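You operate a simulated robot arm through the tools that you are given. There is no shell and no other tool.

Carry out the task below with a simulated robot arm. There is one attempt and no reset: what you move stays moved.

Task
Test the clamped can: green tray if good, red tray if bad.
Fine: the trays beside the tester; it tests at a safe 12 V; switch off before the clamp opens, and leave it open; the dial is set, leave it.

It is judged by the outcome, as a careful person would: the job done as asked, and still so three seconds after it is handed in. It fails if anything else is knocked over, pushed out of place, dropped, spilled or broken.

Robot
A 7-joint arm with a two-finger parallel gripper, fixed in place. Base frame: the origin is at the foot of the arm, x ahead of it, y to its left, z up; the work surface is at about z = 72. Lengths are in cm, angles in rad, forces in N, time in s.
With the tool pointing down near the work surface it reaches from about 16 to 68 cm from the base axis. Its first joint turns from -1.152 to 1.152 rad. Payload 2.4 kg.
The tool frame sits at the grasp point between the pads (the TCP): z along the fingers, y along the line on which they close. The tips reach 3 cm beyond it. The gripper opens to 9.4 cm. The fingers are 2.8 cm wide and 1 cm thick; the gripper's body (5 by 9.6 cm) begins 5.5 cm behind the TCP.
Orientation is told as [roll, pitch, yaw] about the base's x, y, z axes, in that order, counted from this pose: with the fingers straight down and closing along the base's y, the tool's x points along the base's -x, its y along +y and its z along -z.

Tools
- The arm moves only by the tool servo_tool. Its argument "rows" is a list that holds one entry, the list of rows, each a list of 7 numbers: the shift along the base's x, y, z in units of 50 mm (1.0 is 50 mm), then the turn, a rotation vector about the base's x, y, z in units of 6 degrees (1.0 is 6 degrees), then the opening, from 0 (shut) to 1 (fully open). In form: [[[dx, dy, dz, rx, ry, rz, grip], ...]]. A call has 1 to 20 rows; each row shifts and turns the commanded pose from where the row before left it. A call with a number of a shift or a turn outside -1 to 1 is refused whole. Each row takes 0.2 s and may step no farther than 5 cm and 0.15 rad from the row before; otherwise, or with a gripper value out of range, the whole call is refused. Where a pose cannot be reached the arm comes as near as it can. A force on the tool above 40 N (or 10 N above the force at the start of the call, whichever is more), or a blocked arm, ends the call early, and 0.2 s more pass. Each finger travels about 15.3 cm/s and halts on what it meets, pressing with about 35 N; the grip force reading is that of the motor and also rises with nothing between the fingers. The clock runs only during rows and for 0.2 s after the last one: add rows that do not move to give the fingers time. The reply holds the time, the measured pose of the TCP, the force on the tool along the base axes, the opening and the grip force, in the units named above and with some noise, with the torque about the TCP (base axes, N m) and any sound that the robot's microphone picked up.
- Cameras (640 x 400 px; columns grow to the right, rows downward): "scene" is fixed at [3.47, 47.2, 145.48]; the picture's right is [-0.84, -0.55, 0.00], its down [-0.27, 0.42, -0.87] and it looks along [0.47, -0.73, -0.50] (base axes); focal length 337 px, centre (320, 200). "wrist" rides on the gripper at [7.6, 1.4, -10.3] in the tool frame; the picture's right is [-0.18, 0.98, 0.00], its down [-0.75, -0.14, -0.64] and it looks along [-0.63, -0.12, 0.77] (tool axes); focal length 243 px, centre (320, 200). There is no depth. A picture from a camera that has moved, and an enlarged one, comes with that camera's place and axes in the base frame and with its lens. The place of the scene camera against the robot may be out by one fixed shift of up to 1.2 cm in any direction.
- camera(camera): a new picture of that camera. The clock stands still meanwhile.
- zoom(camera, box): a new picture of the part [left, top, right, bottom] of that camera's present view, enlarged. The clock stands still meanwhile.
- close_job(): hands the job in; it is judged then, once.

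Places have to be worked out from the pictures, the camera data and where the tool is seen. Open the gripper and draw the arm clear of the work before you hand the job in, unless the task says otherwise.

The tools are called after ">>>" as a command line: name --argument value ..., lists and objects as JSON in quotes. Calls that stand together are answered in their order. servo_tool: Moves the arm, as the interface text tells. Its arguments: {"type":"object","properties":{"rows":{"type":"array","items":{"type":"array","items":{"type":"array","items":{"type":"number"}}}}},"required":["rows"]} The other tools are called the same way: camera (camera) takes a picture; zoom (camera, box) takes an enlarged picture of a part of a camera's view; close_job () hands the job in.

At the start:

```text
t: 0.0
eef_pos: [35.74, -26.04, 114.98]
orientation: [0.0, 0.001, 0.0]
wrist_force: [0.1, 0.5, -0.1]
ft_torque: [-0.01, 0.0, -0.02]
finger_gap: 9.4
finger_force: 0.0
```

scene: 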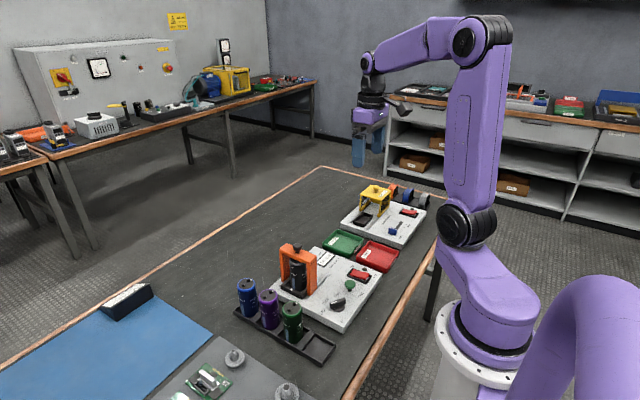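
wrist: 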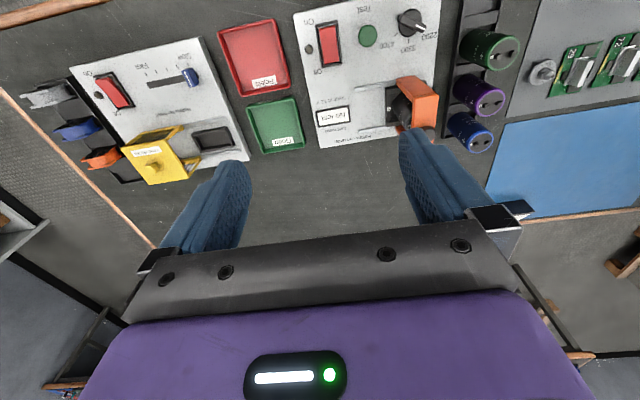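

The pictures show a tester with an orange clamp holding a black can, a red rocker switch, a green button, a dial and a small display; the red and green trays are beside it. I take enlarged views to read details.

>>> zoom --camera "scene" --box '[220, 220, 400, 350]'

>>> zoom --camera "wrist" --box '[200, 0, 460, 160]'

>>> zoom --camera "scene" --box '[320, 170, 450, 270]'

```text
3.08 times, centred on (310, 285) of scene
camera zoom: at [3.47, 47.2, 145.48], right [-0.84, -0.55, 0.0], down [-0.27, 0.42, -0.87], along [0.47, -0.73, -0.5], focal length 1038 px, centre (351, -62)
```

zoom: 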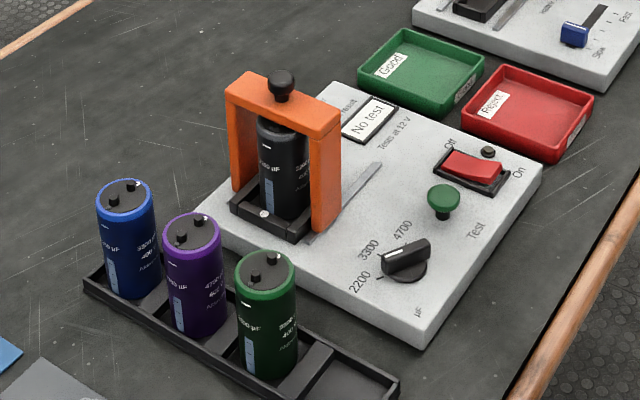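

```text
2.46 times, centred on (330, 80) of wrist
camera zoom: at [28.13, -24.53, 125.21], right [0.18, 0.98, 0.0], down [0.75, -0.14, 0.64], along [0.63, -0.12, -0.77], focal length 597 px, centre (295, 495)
```

zoom: 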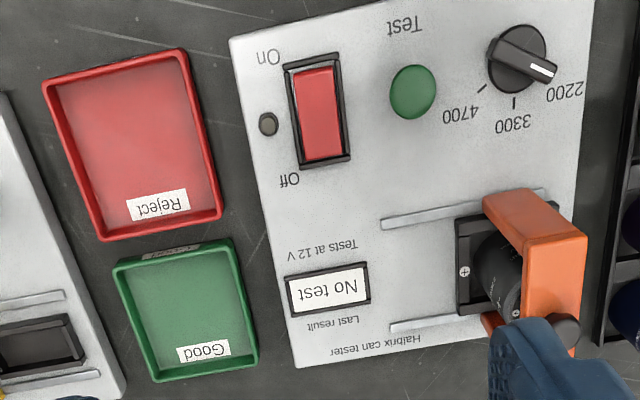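

```text
4.00 times, centred on (385, 220) of scene
camera zoom: at [3.47, 47.2, 145.48], right [-0.84, -0.55, 0.0], down [-0.27, 0.42, -0.87], along [0.47, -0.73, -0.5], focal length 1350 px, centre (60, 120)
```

zoom: 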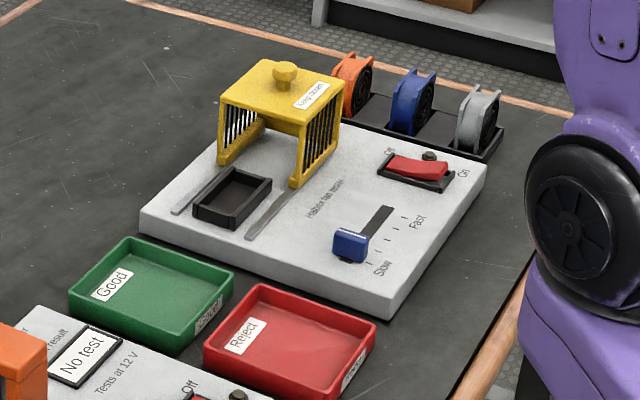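

The tester lies at about x 30–55, y -29…-4, with the clamp knob triangulated near (47.7, -10.4, 88.5) and rails running along y. I look closer at the switch, the dial, the can label and the clamp.

>>> zoom --camera "scene" --box '[270, 235, 330, 305]'

>>> zoom --camera "scene" --box '[315, 245, 385, 315]'

>>> zoom --camera "wrist" --box '[290, 0, 450, 90]'

```text
5.71 times, centred on (300, 270) of scene
camera zoom: at [3.47, 47.2, 145.48], right [-0.84, -0.55, 0.0], down [-0.27, 0.42, -0.87], along [0.47, -0.73, -0.5], focal length 1928 px, centre (434, -200)
```

zoom: 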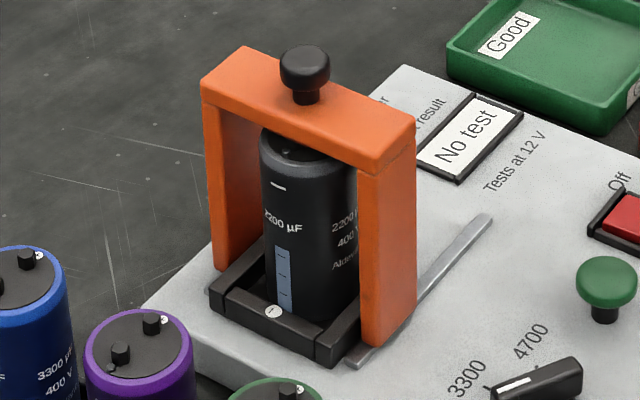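

```text
5.71 times, centred on (350, 280) of scene
camera zoom: at [3.47, 47.2, 145.48], right [-0.84, -0.55, 0.0], down [-0.27, 0.42, -0.87], along [0.47, -0.73, -0.5], focal length 1928 px, centre (149, -257)
```

zoom: 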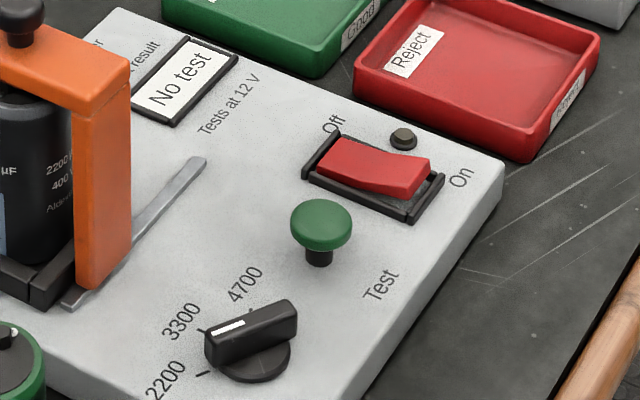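

```text
4.00 times, centred on (370, 45) of wrist
camera zoom: at [28.13, -24.53, 125.21], right [0.18, 0.98, 0.0], down [0.75, -0.14, 0.64], along [0.63, -0.12, -0.77], focal length 970 px, centre (120, 820)
```

zoom: 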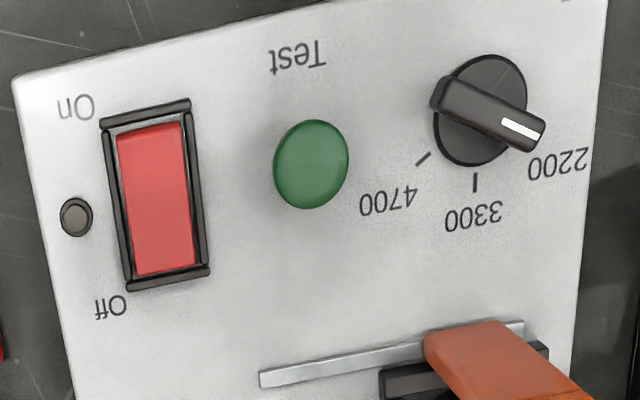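

The dial points at 2200 and the clamped can reads 2200 µF, 400 V; the rocker's On end (low x, near x 32, y -24) is raised, so the tester is off. I close the fingers and come down above the On end to z≈90, then look.

>>> servo_tool --rows '[[[-0.0913, 0.0647, -0.833, 0, 0, 0, 0], [-0.0913, 0.0647, -0.833, 0, 0, 0, 0], [-0.0913, 0.0647, -0.833, 0, 0, 0, 0], [-0.0913, 0.0647, -0.833, 0, 0, 0, 0], [-0.0913, 0.0647, -0.833, 0, 0, 0, 0], [-0.0913, 0.0647, -0.833, 0, 0, 0, 0], [0, 0, 0, 0, 0, 0, 0]]]'

>>> camera --camera "wrist"

>>> camera --camera "scene"

```text
t: 1.6
eef_pos: [33.01, -24.21, 89.97]
orientation: [0.0, -0.001, 0.0]
wrist_force: [0.3, -0.2, 0.1]
ft_torque: [0.02, -0.02, 0.04]
finger_gap: 0.0
finger_force: 33.2
```

```text
taken
camera wrist: at [25.31, -22.6, 100.22], right [0.18, 0.98, 0.0], down [0.75, -0.14, 0.64], along [0.63, -0.12, -0.77], focal length 243 px, centre (320, 200)
```

wrist: 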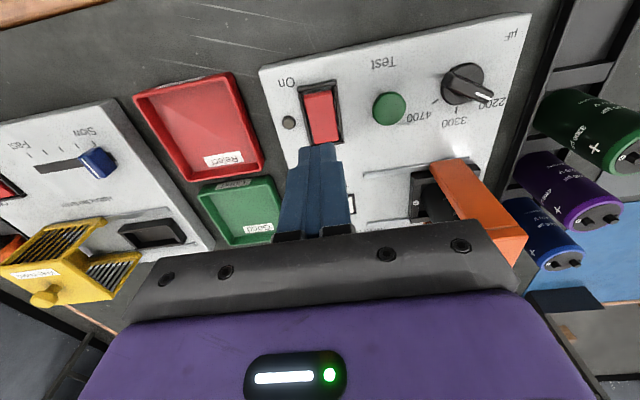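

```text
taken
```

scene: 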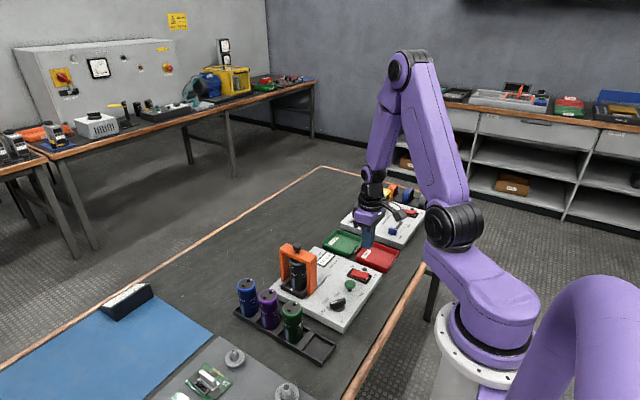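

The closed fingers hover over the switch; I enlarge the wrist view to fix the switch and button positions more exactly.

>>> zoom --camera "wrist" --box '[260, 60, 420, 160]'

>>> zoom --camera "scene" --box '[320, 215, 400, 300]'

>>> zoom --camera "wrist" --box '[350, 130, 610, 290]'

```text
4.00 times, centred on (340, 110) of wrist
camera zoom: at [25.31, -22.6, 100.22], right [0.18, 0.98, 0.0], down [0.75, -0.14, 0.64], along [0.63, -0.12, -0.77], focal length 970 px, centre (240, 560)
```

zoom: 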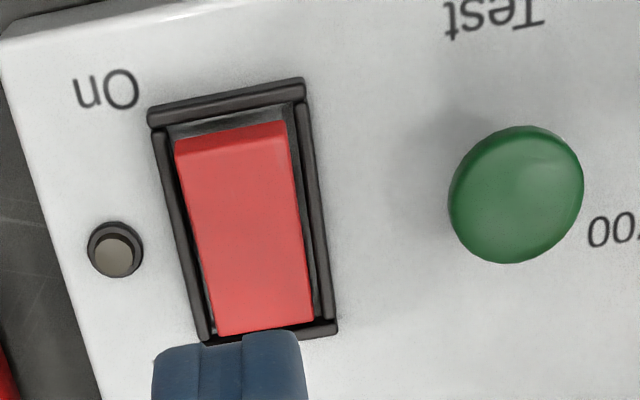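

```text
4.71 times, centred on (360, 258) of scene
camera zoom: at [3.47, 47.2, 145.48], right [-0.84, -0.55, 0.0], down [-0.27, 0.42, -0.87], along [0.47, -0.73, -0.5], focal length 1588 px, centre (132, -71)
```

zoom: 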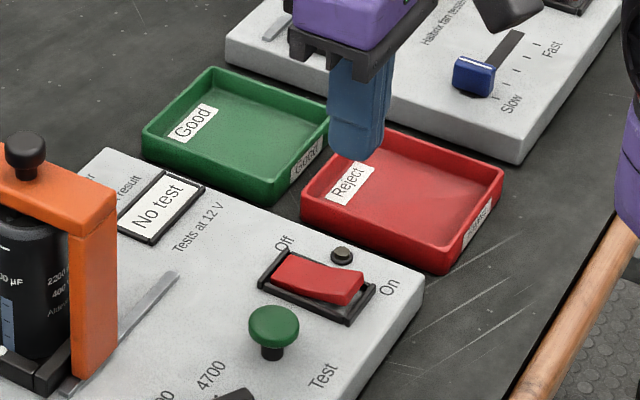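

```text
2.46 times, centred on (480, 210) of wrist
camera zoom: at [25.31, -22.6, 100.22], right [0.18, 0.98, 0.0], down [0.75, -0.14, 0.64], along [0.63, -0.12, -0.77], focal length 597 px, centre (-74, 175)
```

zoom: 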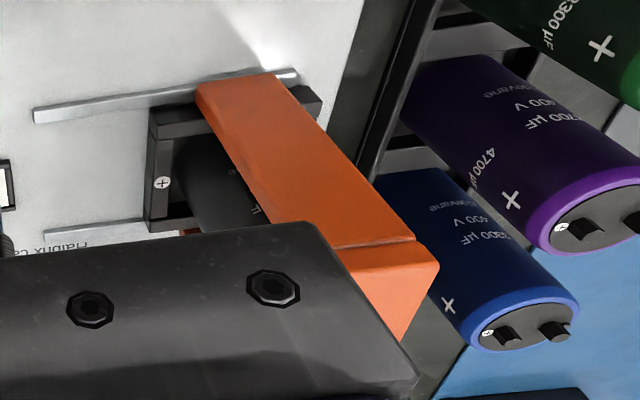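

Triangulating both wrist views gives the rocker's On end at about (32.0, -24.1, 76.5) and the button top at (34.5, -17.75, 76.9). I lower the closed fingertips (3 cm past the TCP) onto the On end in small steps.

>>> servo_tool --rows '[[[0.02, 0.01, -0.95, 0, 0, 0, 0], [0.01, 0.01, -0.95, 0, 0, 0, 0], [0, 0, -0.06, 0, 0, 0, 0], [0, 0, -0.06, 0, 0, 0, 0], [0, 0, -0.06, 0, 0, 0, 0], [0, 0, -0.06, 0, 0, 0, 0], [0, 0, -0.06, 0, 0, 0, 0]]]'

>>> zoom --camera "wrist" --box '[240, 0, 500, 160]'

```text
t: 3.2
eef_pos: [32.88, -23.95, 79.18]
orientation: [0.002, 0.002, 0.0]
wrist_force: [-3.5, 1.4, 10.8]
ft_torque: [-0.02, -0.01, -0.02]
finger_gap: 0.0
finger_force: 32.7
heard: click
stopped in row 7: the force on the tool passed its limit at 52 N (the readings are from after the stop); the commanded pose is now the measured one
```

```text
2.46 times, centred on (370, 80) of wrist
camera zoom: at [25.28, -22.5, 89.46], right [0.18, 0.98, 0.0], down [0.75, -0.14, 0.64], along [0.63, -0.12, -0.77], focal length 597 px, centre (197, 495)
```

zoom: 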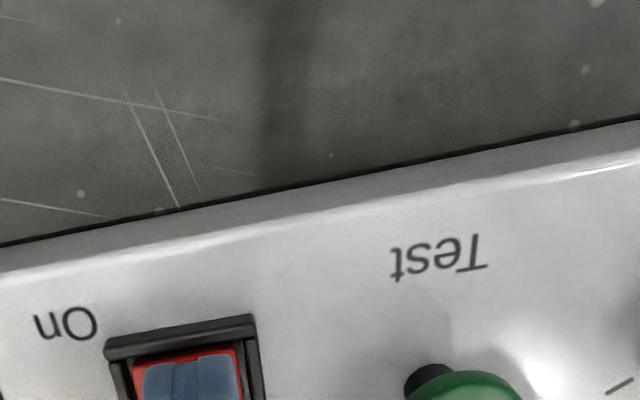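

A click was heard and the On end looks pressed. I lift a little and move above the button, checking the lamp on the way.

>>> servo_tool --rows '[[[0, 0, 0.6, 0, 0, 0, 0], [0, 0, 0.6, 0, 0, 0, 0], [0.16, 0.6, 0, 0, 0, 0, 0], [0.16, 0.64, 0, 0, 0, 0, 0], [0, 0, 0, 0, 0, 0, 0]]]'

>>> zoom --camera "wrist" --box '[200, 20, 460, 180]'

>>> zoom --camera "scene" --box '[310, 215, 400, 315]'

```text
t: 4.4
eef_pos: [34.56, -17.86, 85.01]
orientation: [-0.001, 0.002, 0.0]
wrist_force: [0.6, 0.0, 1.5]
ft_torque: [0.0, 0.03, 0.02]
finger_gap: 0.0
finger_force: 33.1
```

```text
2.46 times, centred on (330, 100) of wrist
camera zoom: at [26.92, -16.28, 95.33], right [0.18, 0.98, 0.0], down [0.75, -0.14, 0.64], along [0.63, -0.12, -0.77], focal length 597 px, centre (295, 446)
```

zoom: 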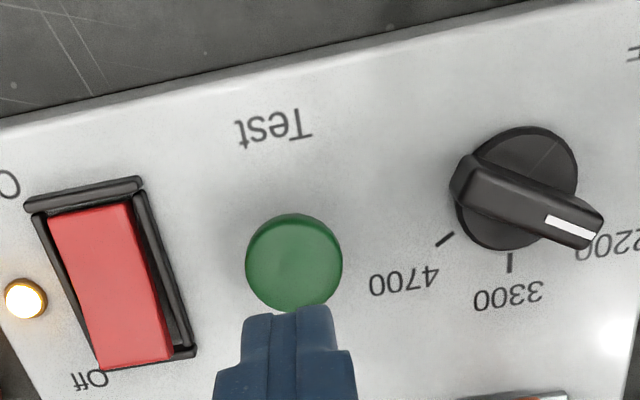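

```text
4.00 times, centred on (355, 265) of scene
camera zoom: at [3.46, 47.2, 145.48], right [-0.84, -0.55, 0.0], down [-0.27, 0.42, -0.87], along [0.47, -0.73, -0.5], focal length 1350 px, centre (180, -60)
```

zoom: 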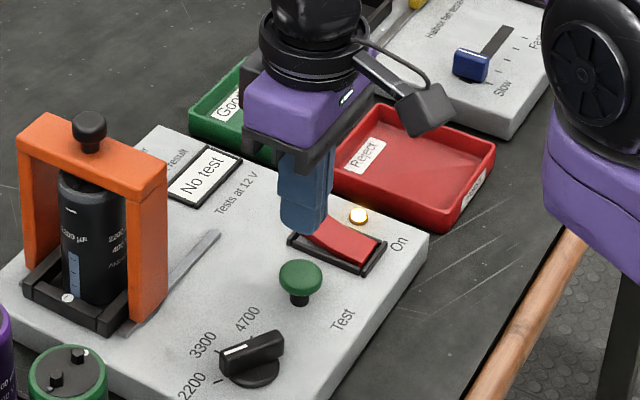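

The lamp is lit, so the tester is on; the fingers are above the button at (34.5, -17.8). I press it gently in small steps.

>>> servo_tool --rows '[[[0, 0.01, -0.85, 0, 0, 0, 0], [0, 0, -0.06, 0, 0, 0, 0], [0, 0, -0.04, 0, 0, 0, 0], [0, 0, -0.04, 0, 0, 0, 0], [0, 0, -0.04, 0, 0, 0, 0], [0, 0, -0.04, 0, 0, 0, 0], [0, 0, -0.04, 0, 0, 0, 0]]]'

>>> zoom --camera "scene" --box '[310, 215, 400, 315]'

```text
t: 6.0
eef_pos: [34.5, -17.71, 79.63]
orientation: [0.003, 0.0, 0.001]
wrist_force: [-0.8, 1.4, 3.8]
ft_torque: [0.02, 0.03, 0.05]
finger_gap: 0.0
finger_force: 32.7
heard: click
```

```text
4.00 times, centred on (355, 265) of scene
camera zoom: at [3.46, 47.2, 145.48], right [-0.84, -0.55, 0.0], down [-0.27, 0.42, -0.87], along [0.47, -0.73, -0.5], focal length 1350 px, centre (180, -60)
```

zoom: 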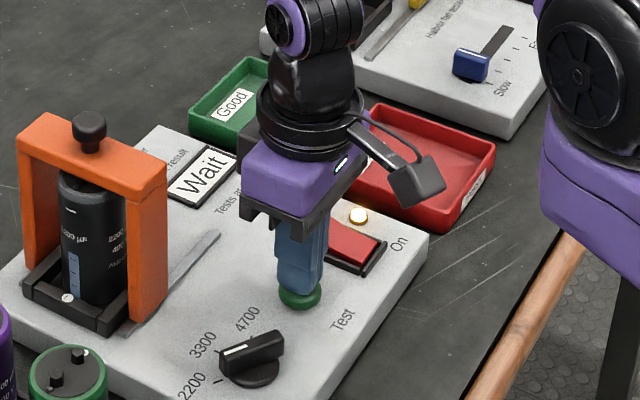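

The display now reads "Wait". I lift off the button and let some time pass, then read the result.

>>> servo_tool --rows '[[[0, 0, 0.5, 0, 0, 0, 0], [0, 0, 0.5, 0, 0, 0, 0], [0, 0, 0, 0, 0, 0, 0], [0, 0, 0, 0, 0, 0, 0], [0, 0, 0, 0, 0, 0, 0], [0, 0, 0, 0, 0, 0, 0], [0, 0, 0, 0, 0, 0, 0], [0, 0, 0, 0, 0, 0, 0]]]'

>>> zoom --camera "scene" --box '[310, 215, 400, 315]'

```text
t: 7.8
eef_pos: [34.52, -17.65, 84.7]
orientation: [0.0, 0.0, 0.0]
wrist_force: [-0.5, -0.9, 0.0]
ft_torque: [0.02, -0.01, -0.01]
finger_gap: 0.02
finger_force: 32.4
```

```text
4.00 times, centred on (355, 265) of scene
camera zoom: at [3.47, 47.2, 145.48], right [-0.84, -0.55, 0.0], down [-0.27, 0.42, -0.87], along [0.47, -0.73, -0.5], focal length 1350 px, centre (180, -60)
```

zoom: 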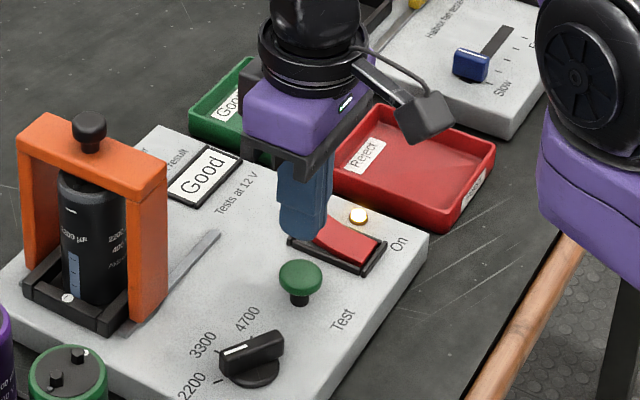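

The display reads "Good", so the can goes to the green tray. Now I move over the rocker's Off end (about x 36.4, y -24.1) and press it.

>>> servo_tool --rows '[[[0.19, -0.64, 0, 0, 0, 0, 0], [0.18, -0.64, 0, 0, 0, 0, 0], [0, 0, -0.84, 0, 0, 0, 0], [0, 0, -0.06, 0, 0, 0, 0], [0, 0, -0.05, 0, 0, 0, 0], [0, 0, -0.05, 0, 0, 0, 0], [0, 0, -0.05, 0, 0, 0, 0], [0, 0, -0.04, 0, 0, 0, 0], [0, 0, -0.04, 0, 0, 0, 0]]]'

>>> zoom --camera "scene" --box '[310, 215, 400, 315]'

```text
t: 9.8
eef_pos: [36.45, -24.26, 79.22]
orientation: [0.0, -0.001, 0.001]
wrist_force: [-1.2, 1.8, 9.2]
ft_torque: [0.07, 0.17, -0.06]
finger_gap: 0.02
finger_force: 33.6
heard: click
stopped in row 9: the force on the tool passed its limit at 49 N (the readings are from after the stop); the commanded pose is now the measured one
```

```text
4.00 times, centred on (355, 265) of scene
camera zoom: at [3.45, 47.21, 145.48], right [-0.84, -0.55, 0.0], down [-0.27, 0.42, -0.87], along [0.47, -0.73, -0.5], focal length 1350 px, centre (180, -60)
```

zoom: 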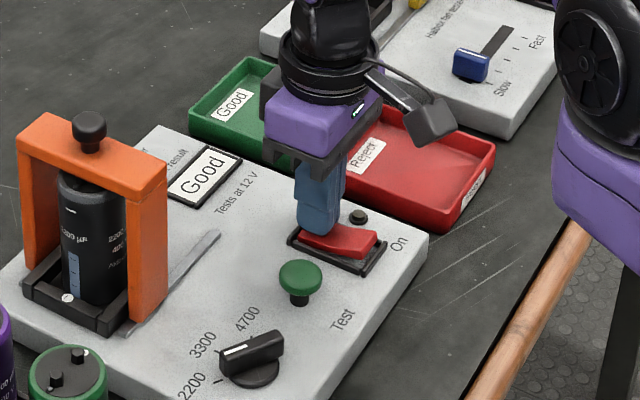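

The click was heard and the lamp is dark: switched off. I lift up and move back to look at the clamp from above with fingers open.

>>> servo_tool --rows '[[[0, 0, 0.8, 0, 0, 0, 0], [0, 0, 0.95, 0, 0, 0, 0], [0, 0.2, 0.95, 0, 0, 0, 0.5], [0, 0.5, 0.8, 0, 0, 0, 1], [0, 0.6, 0.7, 0, 0, 0, 1], [0, 0.6, 0.7, 0, 0, 0, 1], [0, 0, 0, 0, 0, 0, 1]]]'

>>> camera --camera "wrist"

>>> zoom --camera "scene" --box '[220, 220, 400, 350]'

```text
t: 11.4
eef_pos: [36.47, -14.92, 103.7]
orientation: [-0.001, -0.002, 0.001]
wrist_force: [-0.1, 0.2, 0.2]
ft_torque: [-0.01, 0.02, 0.0]
finger_gap: 9.41
finger_force: 0.1
```

```text
taken
camera wrist: at [28.84, -13.33, 114.03], right [0.18, 0.98, 0.0], down [0.75, -0.14, 0.64], along [0.63, -0.12, -0.77], focal length 243 px, centre (320, 200)
```

wrist: 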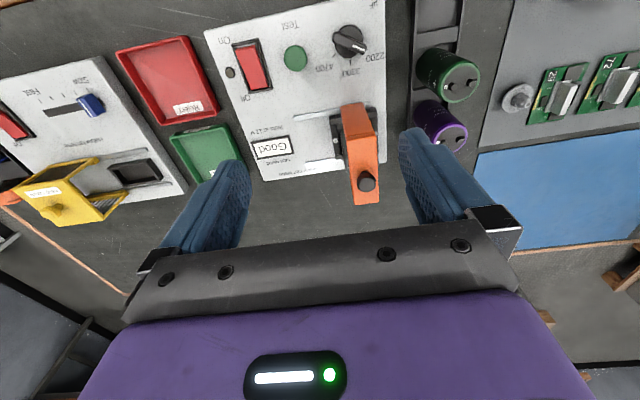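

```text
3.08 times, centred on (310, 285) of scene
camera zoom: at [3.46, 47.2, 145.48], right [-0.84, -0.55, 0.0], down [-0.27, 0.42, -0.87], along [0.47, -0.73, -0.5], focal length 1038 px, centre (351, -62)
```

zoom: 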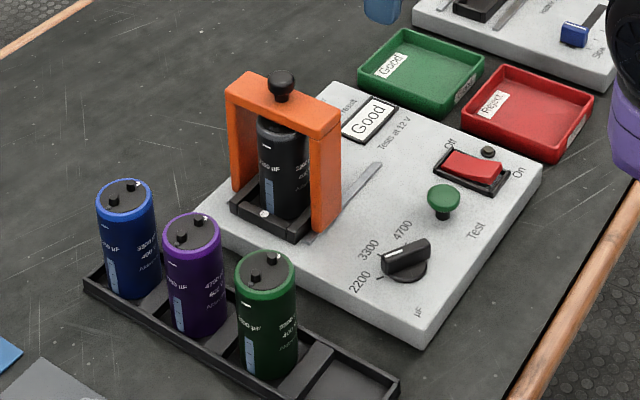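

>>> zoom --camera "wrist" --box '[240, 90, 420, 220]'

```text
3.08 times, centred on (330, 155) of wrist
camera zoom: at [28.84, -13.33, 114.03], right [0.18, 0.98, 0.0], down [0.75, -0.14, 0.64], along [0.63, -0.12, -0.77], focal length 746 px, centre (289, 338)
```

zoom: 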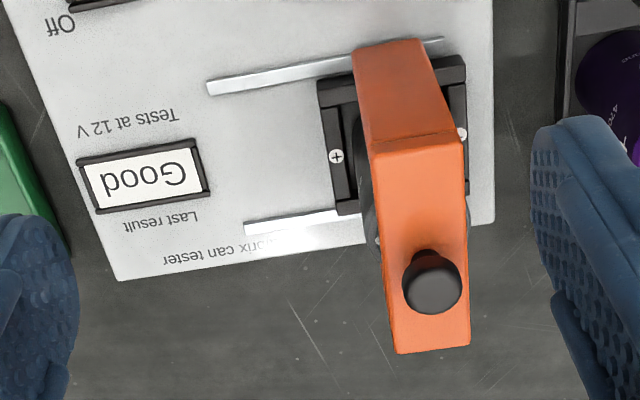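

The gantry's black knob is at about (47.4, -10.9, 89), crossbar top at z≈87, and rails run from y -20.4 to -8.1, so it opens by sliding toward -y. I move above the knob with the fingers half open.

>>> servo_tool --rows '[[[0.729, 0.268, -0.447, 0, 0, 0, 0.8], [0.729, 0.268, -0.447, 0, 0, 0, 0.6], [0.729, 0.268, -0.447, 0, 0, 0, 0.6], [0, 0, 0, 0, 0, 0, 0.6]]]'

>>> camera --camera "wrist"

>>> zoom --camera "scene" --box '[220, 200, 400, 330]'

```text
t: 12.4
eef_pos: [47.5, -10.69, 96.91]
orientation: [-0.001, -0.002, -0.001]
wrist_force: [0.5, -0.3, -0.2]
ft_torque: [0.01, -0.02, -0.02]
finger_gap: 5.63
finger_force: 0.1
```

```text
taken
camera wrist: at [39.79, -9.26, 107.2], right [0.18, 0.98, 0.0], down [0.75, -0.14, 0.64], along [0.63, -0.12, -0.77], focal length 243 px, centre (320, 200)
```

wrist: 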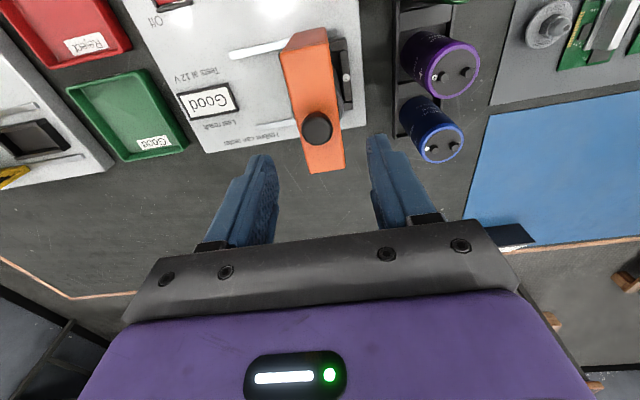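

```text
3.08 times, centred on (310, 265) of scene
camera zoom: at [3.47, 47.2, 145.48], right [-0.84, -0.55, 0.0], down [-0.27, 0.42, -0.87], along [0.47, -0.73, -0.5], focal length 1038 px, centre (351, 0)
```

zoom: 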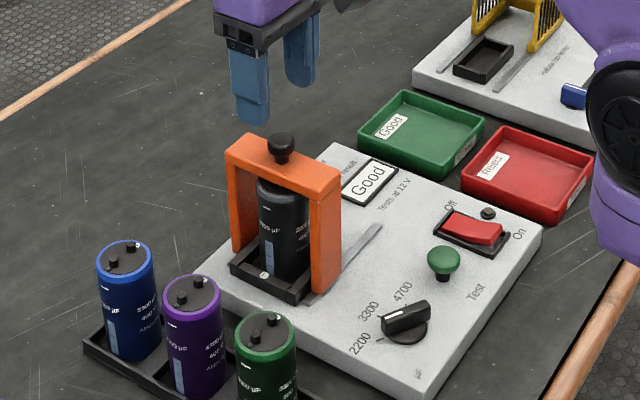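

The wrist ray puts the knob at (47.45, -10.9), nearly under the TCP. I lower to z≈90.5 (tips at 87.5, just above the crossbar) and close on the knob.

>>> servo_tool --rows '[[[0, -0.04, -0.6, 0, 0, 0, 0.6], [0, 0, -0.5, 0, 0, 0, 0.6], [0, 0, -0.18, 0, 0, 0, 0.6], [0, 0, 0, 0, 0, 0, 0.3], [0, 0, 0, 0, 0, 0, 0], [0, 0, 0, 0, 0, 0, 0]]]'

>>> camera --camera "wrist"

>>> zoom --camera "scene" --box '[250, 200, 350, 300]'

```text
t: 13.8
eef_pos: [47.41, -10.9, 90.62]
orientation: [-0.002, 0.0, -0.001]
wrist_force: [-2.9, -3.0, -1.5]
ft_torque: [-0.18, -0.1, 0.31]
finger_gap: 3.57
finger_force: 44.4
```

```text
taken
camera wrist: at [39.69, -9.5, 100.86], right [0.18, 0.98, 0.0], down [0.75, -0.14, 0.64], along [0.63, -0.12, -0.77], focal length 243 px, centre (320, 200)
```

wrist: 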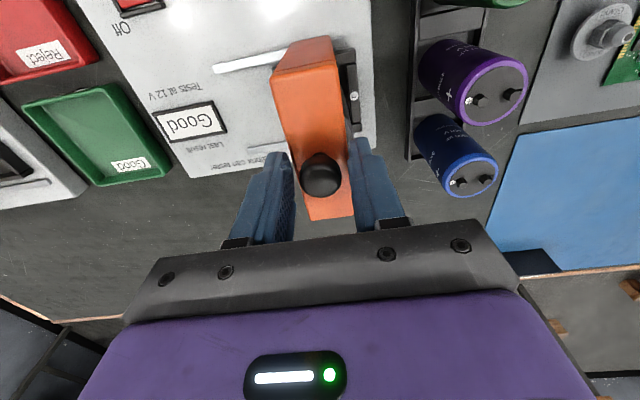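

```text
4.00 times, centred on (300, 250) of scene
camera zoom: at [3.46, 47.19, 145.48], right [-0.84, -0.55, 0.0], down [-0.27, 0.42, -0.87], along [0.47, -0.73, -0.5], focal length 1350 px, centre (400, 0)
```

zoom: 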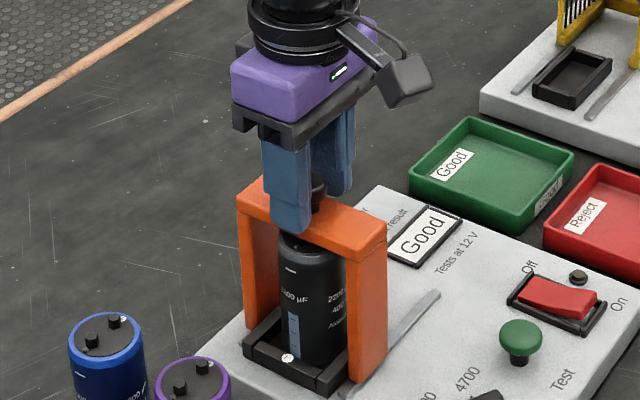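

The fingers closed at 3.57 cm – they hold the crossbar itself rather than the knob, which is just as good for sliding. I pull slowly toward -y.

>>> servo_tool --rows '[[[0, -0.06, 0, 0, 0, 0, 0], [0, -0.1, 0, 0, 0, 0, 0], [0, -0.1, 0, 0, 0, 0, 0], [0, -0.1, 0, 0, 0, 0, 0]]]'

>>> zoom --camera "scene" --box '[250, 200, 350, 300]'

```text
t: 14.8
eef_pos: [47.36, -12.68, 90.58]
orientation: [-0.001, 0.0, 0.0]
wrist_force: [-4.0, 1.5, -8.0]
ft_torque: [0.24, -0.29, -0.02]
finger_gap: 3.58
finger_force: 44.9
```

```text
4.00 times, centred on (300, 250) of scene
camera zoom: at [3.47, 47.2, 145.48], right [-0.84, -0.55, 0.0], down [-0.27, 0.42, -0.87], along [0.47, -0.73, -0.5], focal length 1350 px, centre (400, 0)
```

zoom: 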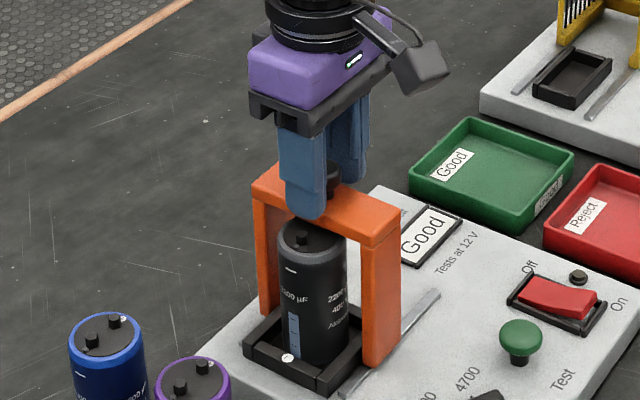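

The gantry slides freely and the can stays in the nest. I keep sliding toward -y to the end of travel.

>>> servo_tool --rows '[[[0, -0.12, 0, 0, 0, 0, 0], [0, -0.12, 0, 0, 0, 0, 0], [0, -0.12, 0, 0, 0, 0, 0], [0, -0.12, 0, 0, 0, 0, 0], [0, -0.12, 0, 0, 0, 0, 0], [0, -0.12, 0, 0, 0, 0, 0], [0, -0.12, 0, 0, 0, 0, 0], [0, -0.1, 0, 0, 0, 0, 0], [0, -0.1, 0, 0, 0, 0, 0], [0, -0.1, 0, 0, 0, 0, 0]]]'

>>> zoom --camera "scene" --box '[250, 200, 350, 300]'

>>> camera --camera "wrist"

```text
t: 17.1
eef_pos: [47.4, -17.69, 90.62]
orientation: [0.008, 0.006, 0.0]
wrist_force: [-2.1, 4.7, 8.5]
ft_torque: [0.48, -0.25, -0.18]
finger_gap: 3.57
finger_force: 44.9
stopped in row 10: the force on the tool passed its limit at 42 N (the readings are from after the stop); the commanded pose is now the measured one
```

```text
4.00 times, centred on (300, 250) of scene
camera zoom: at [3.45, 47.21, 145.48], right [-0.84, -0.55, 0.0], down [-0.27, 0.42, -0.87], along [0.47, -0.73, -0.5], focal length 1350 px, centre (400, 0)
```

zoom: 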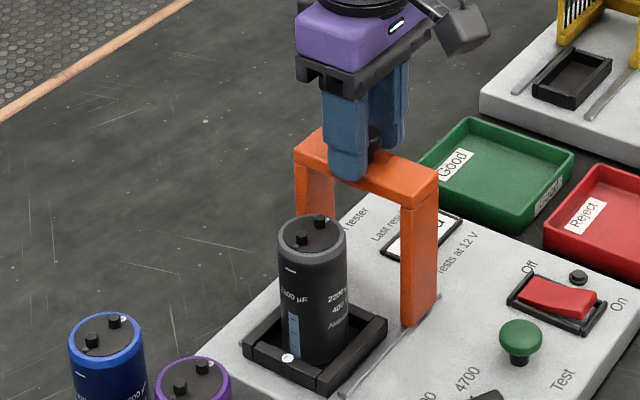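

```text
taken
camera wrist: at [39.77, -16.21, 100.89], right [0.18, 0.98, 0.01], down [0.76, -0.15, 0.64], along [0.63, -0.11, -0.77], focal length 243 px, centre (320, 200)
```

wrist: 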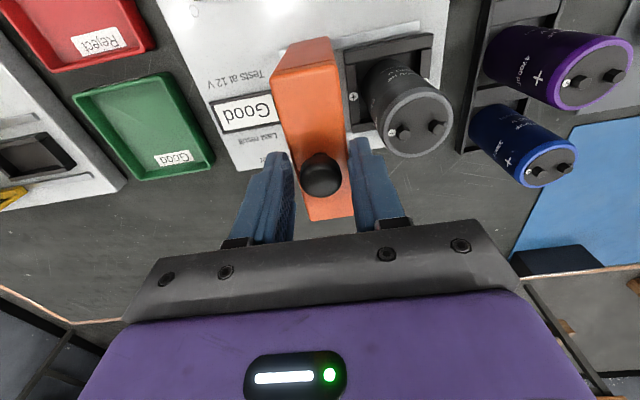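

The gantry hit its stop at y≈-17.7, and the can (about (47.4, -10.9)) is fully clear. I open gently and lift straight up.

>>> servo_tool --rows '[[[0, 0.0, 0, 0, 0, 0, 0.42], [0, 0, 0, 0, 0, 0, 0.55], [0, 0, 0, 0, 0, 0, 0.55], [0, 0, 0.4, 0, 0, 0, 0.55], [0, 0, 0.9, 0, 0, 0, 0.55], [0, 0, 0.9, 0, 0, 0, 0.55], [0, 0, 0, 0, 0, 0, 0.55]]]'

>>> zoom --camera "scene" --box '[230, 180, 390, 300]'

```text
t: 18.7
eef_pos: [47.33, -17.67, 101.54]
orientation: [0.004, 0.003, 0.0]
wrist_force: [0.1, -0.1, -0.5]
ft_torque: [0.0, 0.0, 0.0]
finger_gap: 5.17
finger_force: 0.0
```

```text
3.33 times, centred on (310, 240) of scene
camera zoom: at [3.46, 47.2, 145.48], right [-0.84, -0.55, 0.0], down [-0.27, 0.42, -0.87], along [0.47, -0.73, -0.5], focal length 1125 px, centre (353, 67)
```

zoom: 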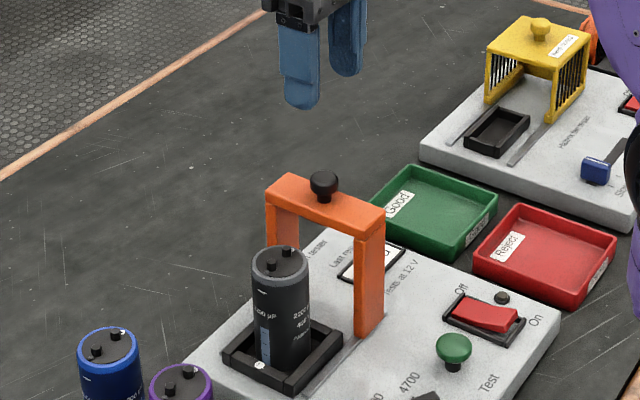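

The clamp stays open at its stop. I take a wrist view to measure the can's place and height.

>>> zoom --camera "wrist" --box '[270, 40, 510, 190]'

```text
2.67 times, centred on (390, 115) of wrist
camera zoom: at [39.79, -16.32, 111.84], right [0.18, 0.98, 0.0], down [0.76, -0.14, 0.64], along [0.63, -0.11, -0.77], focal length 647 px, centre (133, 427)
```

zoom: 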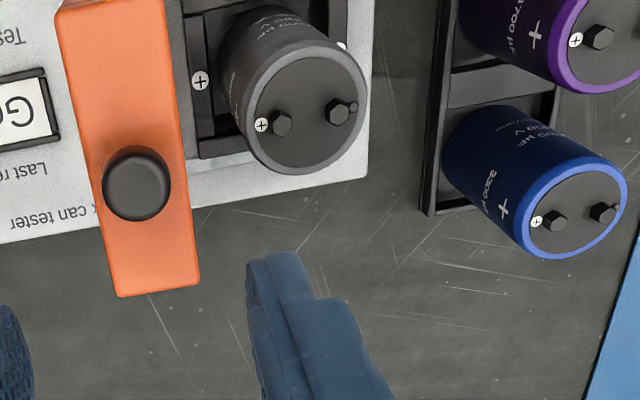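

The can top ray gives its centre at about (47.45, -10.75), top z≈84.3, diameter ≈5 cm. I yaw the gripper -90° (so it closes along x, keeping clear of the gantry) while moving over the can, opening fully.

>>> servo_tool --rows '[[[0, 0.0916, 0, 0, 0, -1, 1], [0, 0.0916, 0, 0, 0, -1, 1], [0, 0.0916, 0, 0, 0, -1, 1], [0, 0.0916, 0, 0, 0, -1, 1], [0, 0.0916, 0, 0, 0, -1, 1], [0, 0.0916, 0, 0, 0, -1, 1], [0, 0.0916, 0, 0, 0, -1, 1], [0, 0.0916, 0, 0, 0, -1, 1], [0, 0.0916, 0, 0, 0, -1, 1], [0, 0.0916, 0, 0, 0, -1, 1], [0, 0.0916, 0, 0, 0, -1, 1], [0, 0.0916, 0, 0, 0, -1, 1], [0, 0.0916, 0, 0, 0, -1, 1], [0, 0.0916, 0, 0, 0, -1, 1], [0, 0.0916, 0, 0, 0, -1, 1], [0, 0, 0, 0, 0, 0, 1]]]'

>>> camera --camera "wrist"

>>> camera --camera "scene"

```text
t: 22.1
eef_pos: [47.4, -10.81, 101.46]
orientation: [0.007, 0.004, -1.572]
wrist_force: [0.9, -1.1, -0.6]
ft_torque: [0.01, -0.01, 0.04]
finger_gap: 9.38
finger_force: 0.1
```

```text
taken
camera wrist: at [48.77, -3.17, 111.82], right [0.98, -0.19, 0.0], down [-0.15, -0.76, 0.64], along [-0.11, -0.63, -0.77], focal length 243 px, centre (320, 200)
```

wrist: 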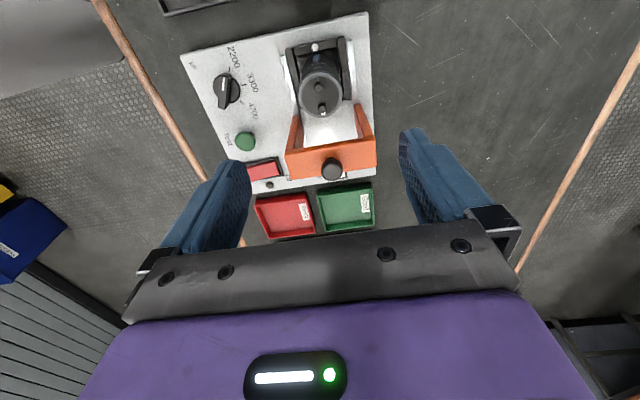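

```text
taken
```

scene: 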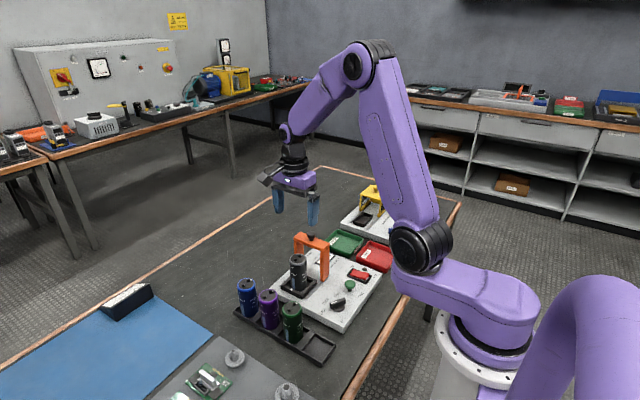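

>>> zoom --camera "wrist" --box '[250, 30, 410, 130]'

```text
4.00 times, centred on (330, 80) of wrist
camera zoom: at [48.77, -3.17, 111.82], right [0.98, -0.19, 0.0], down [-0.15, -0.76, 0.64], along [-0.11, -0.63, -0.77], focal length 970 px, centre (280, 680)
```

zoom: 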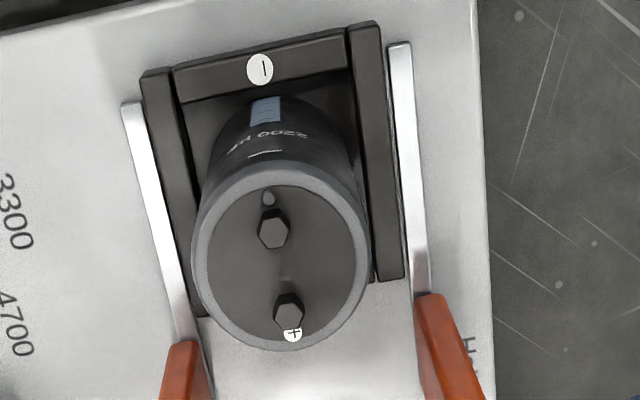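

The can centre from both views is about (47.45, -10.85), top z≈84.7. I descend with the open gripper straddling it in x to TCP z≈81.7, watching the force.

>>> servo_tool --rows '[[[0.005, -0.005, -0.8, 0, 0, 0, 1], [0.005, -0.005, -0.8, 0, 0, 0, 1], [0, 0, -0.8, 0, 0, 0, 1], [0, 0, -0.8, 0, 0, 0, 1], [0, 0, -0.5, 0, 0, 0, 1], [0, 0, -0.25, 0, 0, 0, 1], [0, 0, 0, 0, 0, 0, 1]]]'

>>> zoom --camera "scene" --box '[230, 200, 350, 310]'

>>> camera --camera "wrist"

```text
t: 23.7
eef_pos: [47.42, -11.09, 81.72]
orientation: [0.005, 0.004, -1.57]
wrist_force: [0.6, 0.1, -0.2]
ft_torque: [0.02, -0.02, -0.01]
finger_gap: 9.41
finger_force: 0.1
```

```text
3.64 times, centred on (290, 255) of scene
camera zoom: at [3.47, 47.2, 145.48], right [-0.84, -0.55, 0.0], down [-0.27, 0.42, -0.87], along [0.47, -0.73, -0.5], focal length 1227 px, centre (429, 0)
```

zoom: 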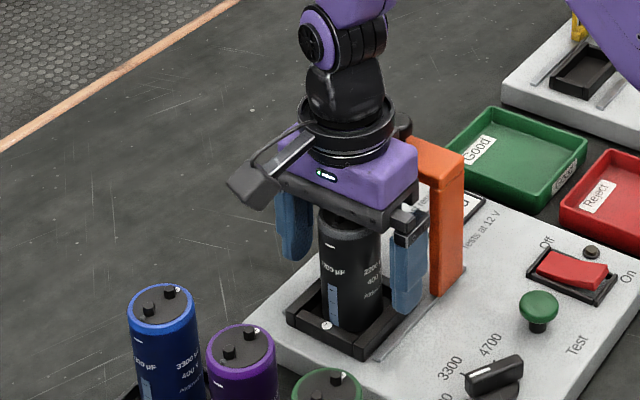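

```text
taken
camera wrist: at [48.75, -3.3, 92.01], right [0.98, -0.18, 0.01], down [-0.14, -0.76, 0.64], along [-0.11, -0.63, -0.77], focal length 243 px, centre (320, 200)
```

wrist: 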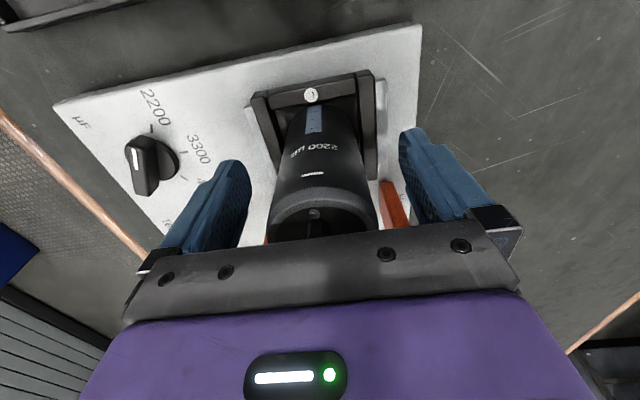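

The can stands centred between the fingers with clearance everywhere. I close on it.

>>> servo_tool --rows '[[[0, 0.03, 0, 0, 0, 0, 0.8], [0, 0, 0, 0, 0, 0, 0.6], [0, 0, 0, 0, 0, 0, 0.4], [0, 0, 0, 0, 0, 0, 0.3], [0, 0, 0, 0, 0, 0, 0.3]]]'

>>> camera --camera "wrist"

```text
t: 24.9
eef_pos: [47.41, -10.8, 81.65]
orientation: [0.007, 0.003, -1.572]
wrist_force: [1.1, -1.3, 1.2]
ft_torque: [-0.03, 0.0, -0.01]
finger_gap: 4.83
finger_force: 34.5
```

```text
taken
camera wrist: at [48.78, -3.1, 92.01], right [0.98, -0.18, 0.01], down [-0.14, -0.76, 0.64], along [-0.11, -0.63, -0.77], focal length 243 px, centre (320, 200)
```

wrist: 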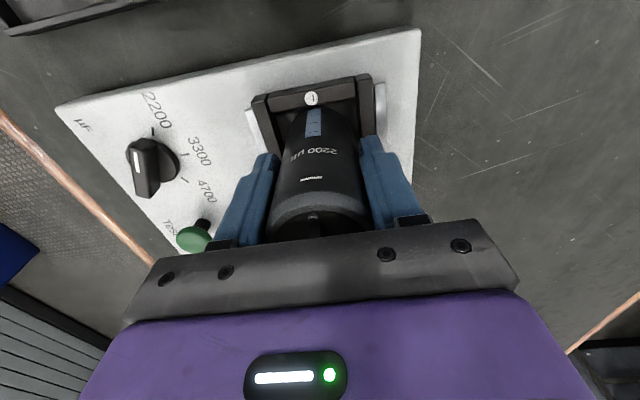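

Gripped at 4.83 cm with 34 N. I lift straight up slowly first, then higher so that the can clears the gantry knob.

>>> servo_tool --rows '[[[0, 0, 0.1, 0, 0, 0, 0.2], [0, 0, 0.2, 0, 0, 0, 0.2], [0, 0, 0.3, 0, 0, 0, 0.2], [0, 0, 0.6, 0, 0, 0, 0.2], [0, 0, 0.8, 0, 0, 0, 0.2], [0, 0, 0.8, 0, 0, 0, 0.2], [0, 0, 0.8, 0, 0, 0, 0.2], [0, 0, 0.6, 0, 0, 0, 0.2], [0, 0, 0.3, 0, 0, 0, 0.2], [0, 0, 0, 0, 0, 0, 0.2]]]'

>>> camera --camera "scene"

>>> camera --camera "wrist"

```text
t: 27.1
eef_pos: [47.31, -10.74, 104.28]
orientation: [0.006, 0.004, -1.57]
wrist_force: [0.8, -0.3, -2.9]
ft_torque: [0.02, 0.0, 0.01]
finger_gap: 4.77
finger_force: 35.3
```

```text
taken
```

scene: 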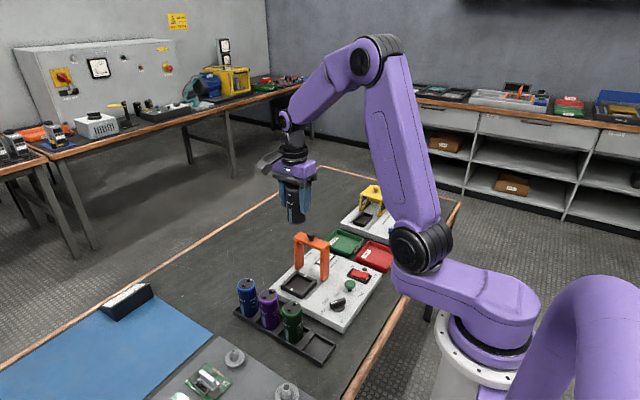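

```text
taken
camera wrist: at [48.69, -3.07, 114.63], right [0.98, -0.18, 0.0], down [-0.14, -0.76, 0.64], along [-0.11, -0.63, -0.77], focal length 243 px, centre (320, 200)
```

wrist: 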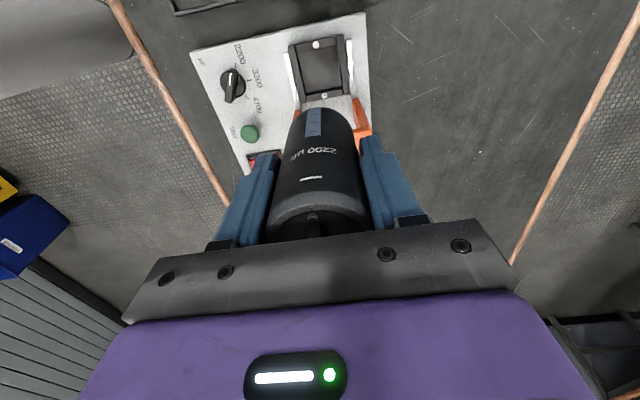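

The can hangs firmly and the nest is empty. I move toward the green tray (centre estimated (47.6, -37.7)), stopping halfway to re-measure the tray.

>>> servo_tool --rows '[[[0, -0.4, 0, 0, 0, 0, 0.2], [0, -0.7, 0, 0, 0, 0, 0.2], [0, -0.7, 0, 0, 0, 0, 0.2], [0, -0.4, 0, 0, 0, 0, 0.2], [0, 0, 0, 0, 0, 0, 0.2]]]'

>>> camera --camera "wrist"

```text
t: 28.3
eef_pos: [47.44, -21.82, 104.17]
orientation: [0.004, 0.002, -1.57]
wrist_force: [0.8, 0.5, -2.1]
ft_torque: [-0.02, -0.01, 0.02]
finger_gap: 4.76
finger_force: 34.7
```

```text
taken
camera wrist: at [48.76, -14.11, 114.51], right [0.98, -0.18, 0.0], down [-0.14, -0.76, 0.64], along [-0.11, -0.63, -0.77], focal length 243 px, centre (320, 200)
```

wrist: 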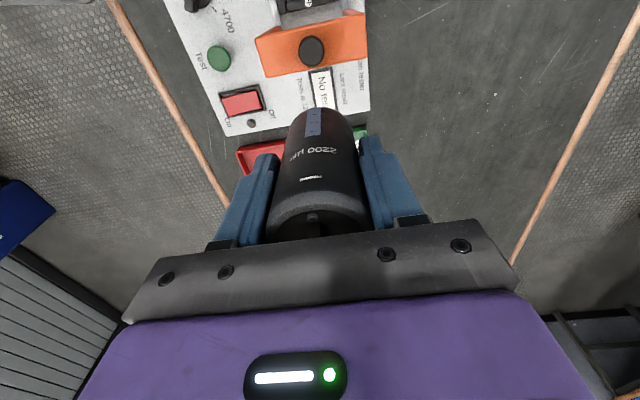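

The can hides the tray here, but combining earlier views gives its centre at about (47.8, -37.7) with the rim near z 74. I continue to above it.

>>> servo_tool --rows '[[[0.018, -0.6, 0, 0, 0, 0, 0.2], [0.018, -0.8, 0, 0, 0, 0, 0.2], [0.018, -0.8, 0, 0, 0, 0, 0.2], [0.018, -0.6, 0, 0, 0, 0, 0.2], [0, -0.38, 0, 0, 0, 0, 0.2], [0, 0, 0, 0, 0, 0, 0.2], [0, 0, -0.8, 0, 0, 0, 0.2], [0, 0, -0.8, 0, 0, 0, 0.2], [0, 0, -0.8, 0, 0, 0, 0.2], [0, 0, 0, 0, 0, 0, 0.2]]]'

>>> camera --camera "wrist"

>>> zoom --camera "scene" --box '[290, 160, 430, 290]'

```text
t: 30.5
eef_pos: [47.97, -37.55, 92.13]
orientation: [0.005, 0.004, -1.57]
wrist_force: [-0.2, 1.2, -3.1]
ft_torque: [-0.03, 0.02, -0.01]
finger_gap: 4.78
finger_force: 35.1
```

```text
taken
camera wrist: at [49.21, -29.84, 102.42], right [0.98, -0.18, 0.01], down [-0.14, -0.76, 0.64], along [-0.11, -0.63, -0.77], focal length 243 px, centre (320, 200)
```

wrist: 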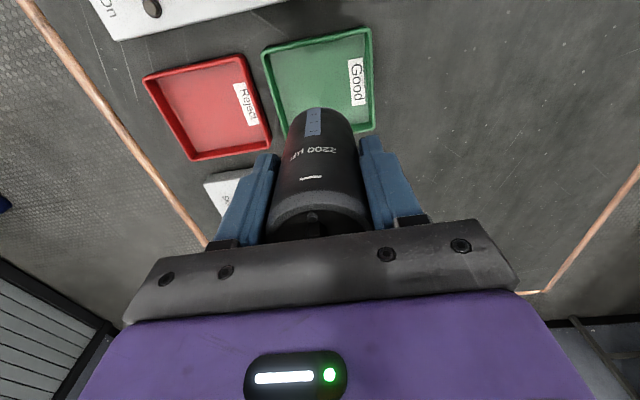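

```text
3.08 times, centred on (360, 225) of scene
camera zoom: at [3.47, 47.19, 145.48], right [-0.84, -0.55, 0.0], down [-0.27, 0.42, -0.87], along [0.47, -0.73, -0.5], focal length 1038 px, centre (197, 123)
```

zoom: 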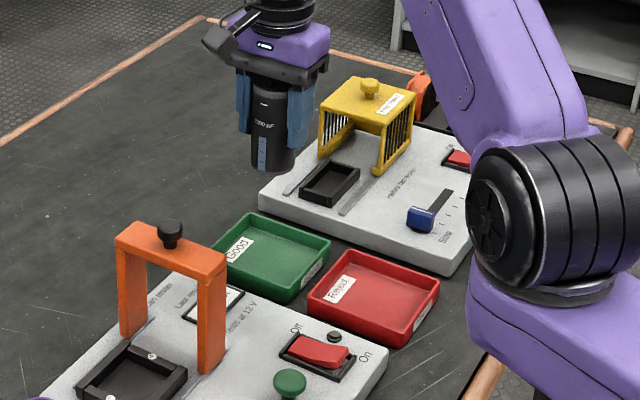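

This view puts the tray at x 43.0–53.7, y -43.0…-32.7, centre about (48.2, -37.85). I shift slightly and descend to TCP z≈80.3 (can bottom roughly 1.5–2 cm above the tray floor).

>>> servo_tool --rows '[[[0.02, -0.03, -0.5, 0, 0, 0, 0.2], [0.02, -0.03, -0.7, 0, 0, 0, 0.2], [0, 0, -0.7, 0, 0, 0, 0.2], [0, 0, -0.36, 0, 0, 0, 0.2], [0, 0, -0.1, 0, 0, 0, 0.2], [0, 0, 0, 0, 0, 0, 0.2]]]'

>>> zoom --camera "scene" --box '[310, 190, 410, 280]'

>>> zoom --camera "wrist" --box '[200, 60, 440, 210]'

```text
t: 31.9
eef_pos: [47.92, -37.89, 80.33]
orientation: [0.005, 0.003, -1.571]
wrist_force: [-0.2, 0.4, -2.4]
ft_torque: [0.04, 0.01, 0.03]
finger_gap: 4.78
finger_force: 34.8
```

```text
4.44 times, centred on (360, 235) of scene
camera zoom: at [3.47, 47.19, 145.48], right [-0.84, -0.55, 0.0], down [-0.27, 0.42, -0.87], along [0.47, -0.73, -0.5], focal length 1500 px, centre (142, 44)
```

zoom: 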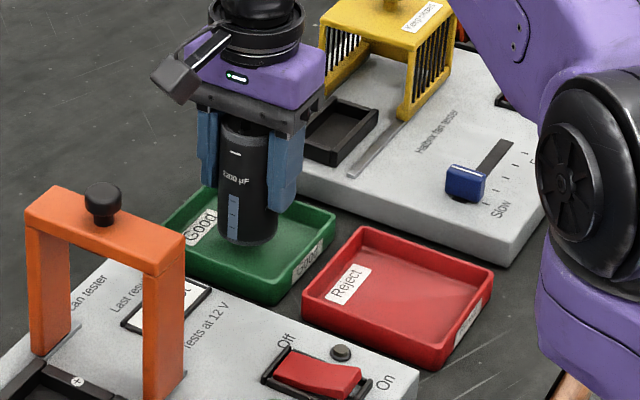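

```text
2.67 times, centred on (320, 135) of wrist
camera zoom: at [49.28, -30.19, 90.7], right [0.98, -0.18, 0.01], down [-0.14, -0.76, 0.64], along [-0.11, -0.63, -0.77], focal length 647 px, centre (320, 373)
```

zoom: 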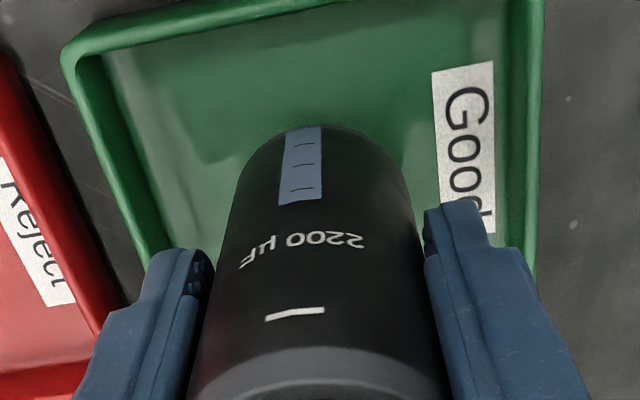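

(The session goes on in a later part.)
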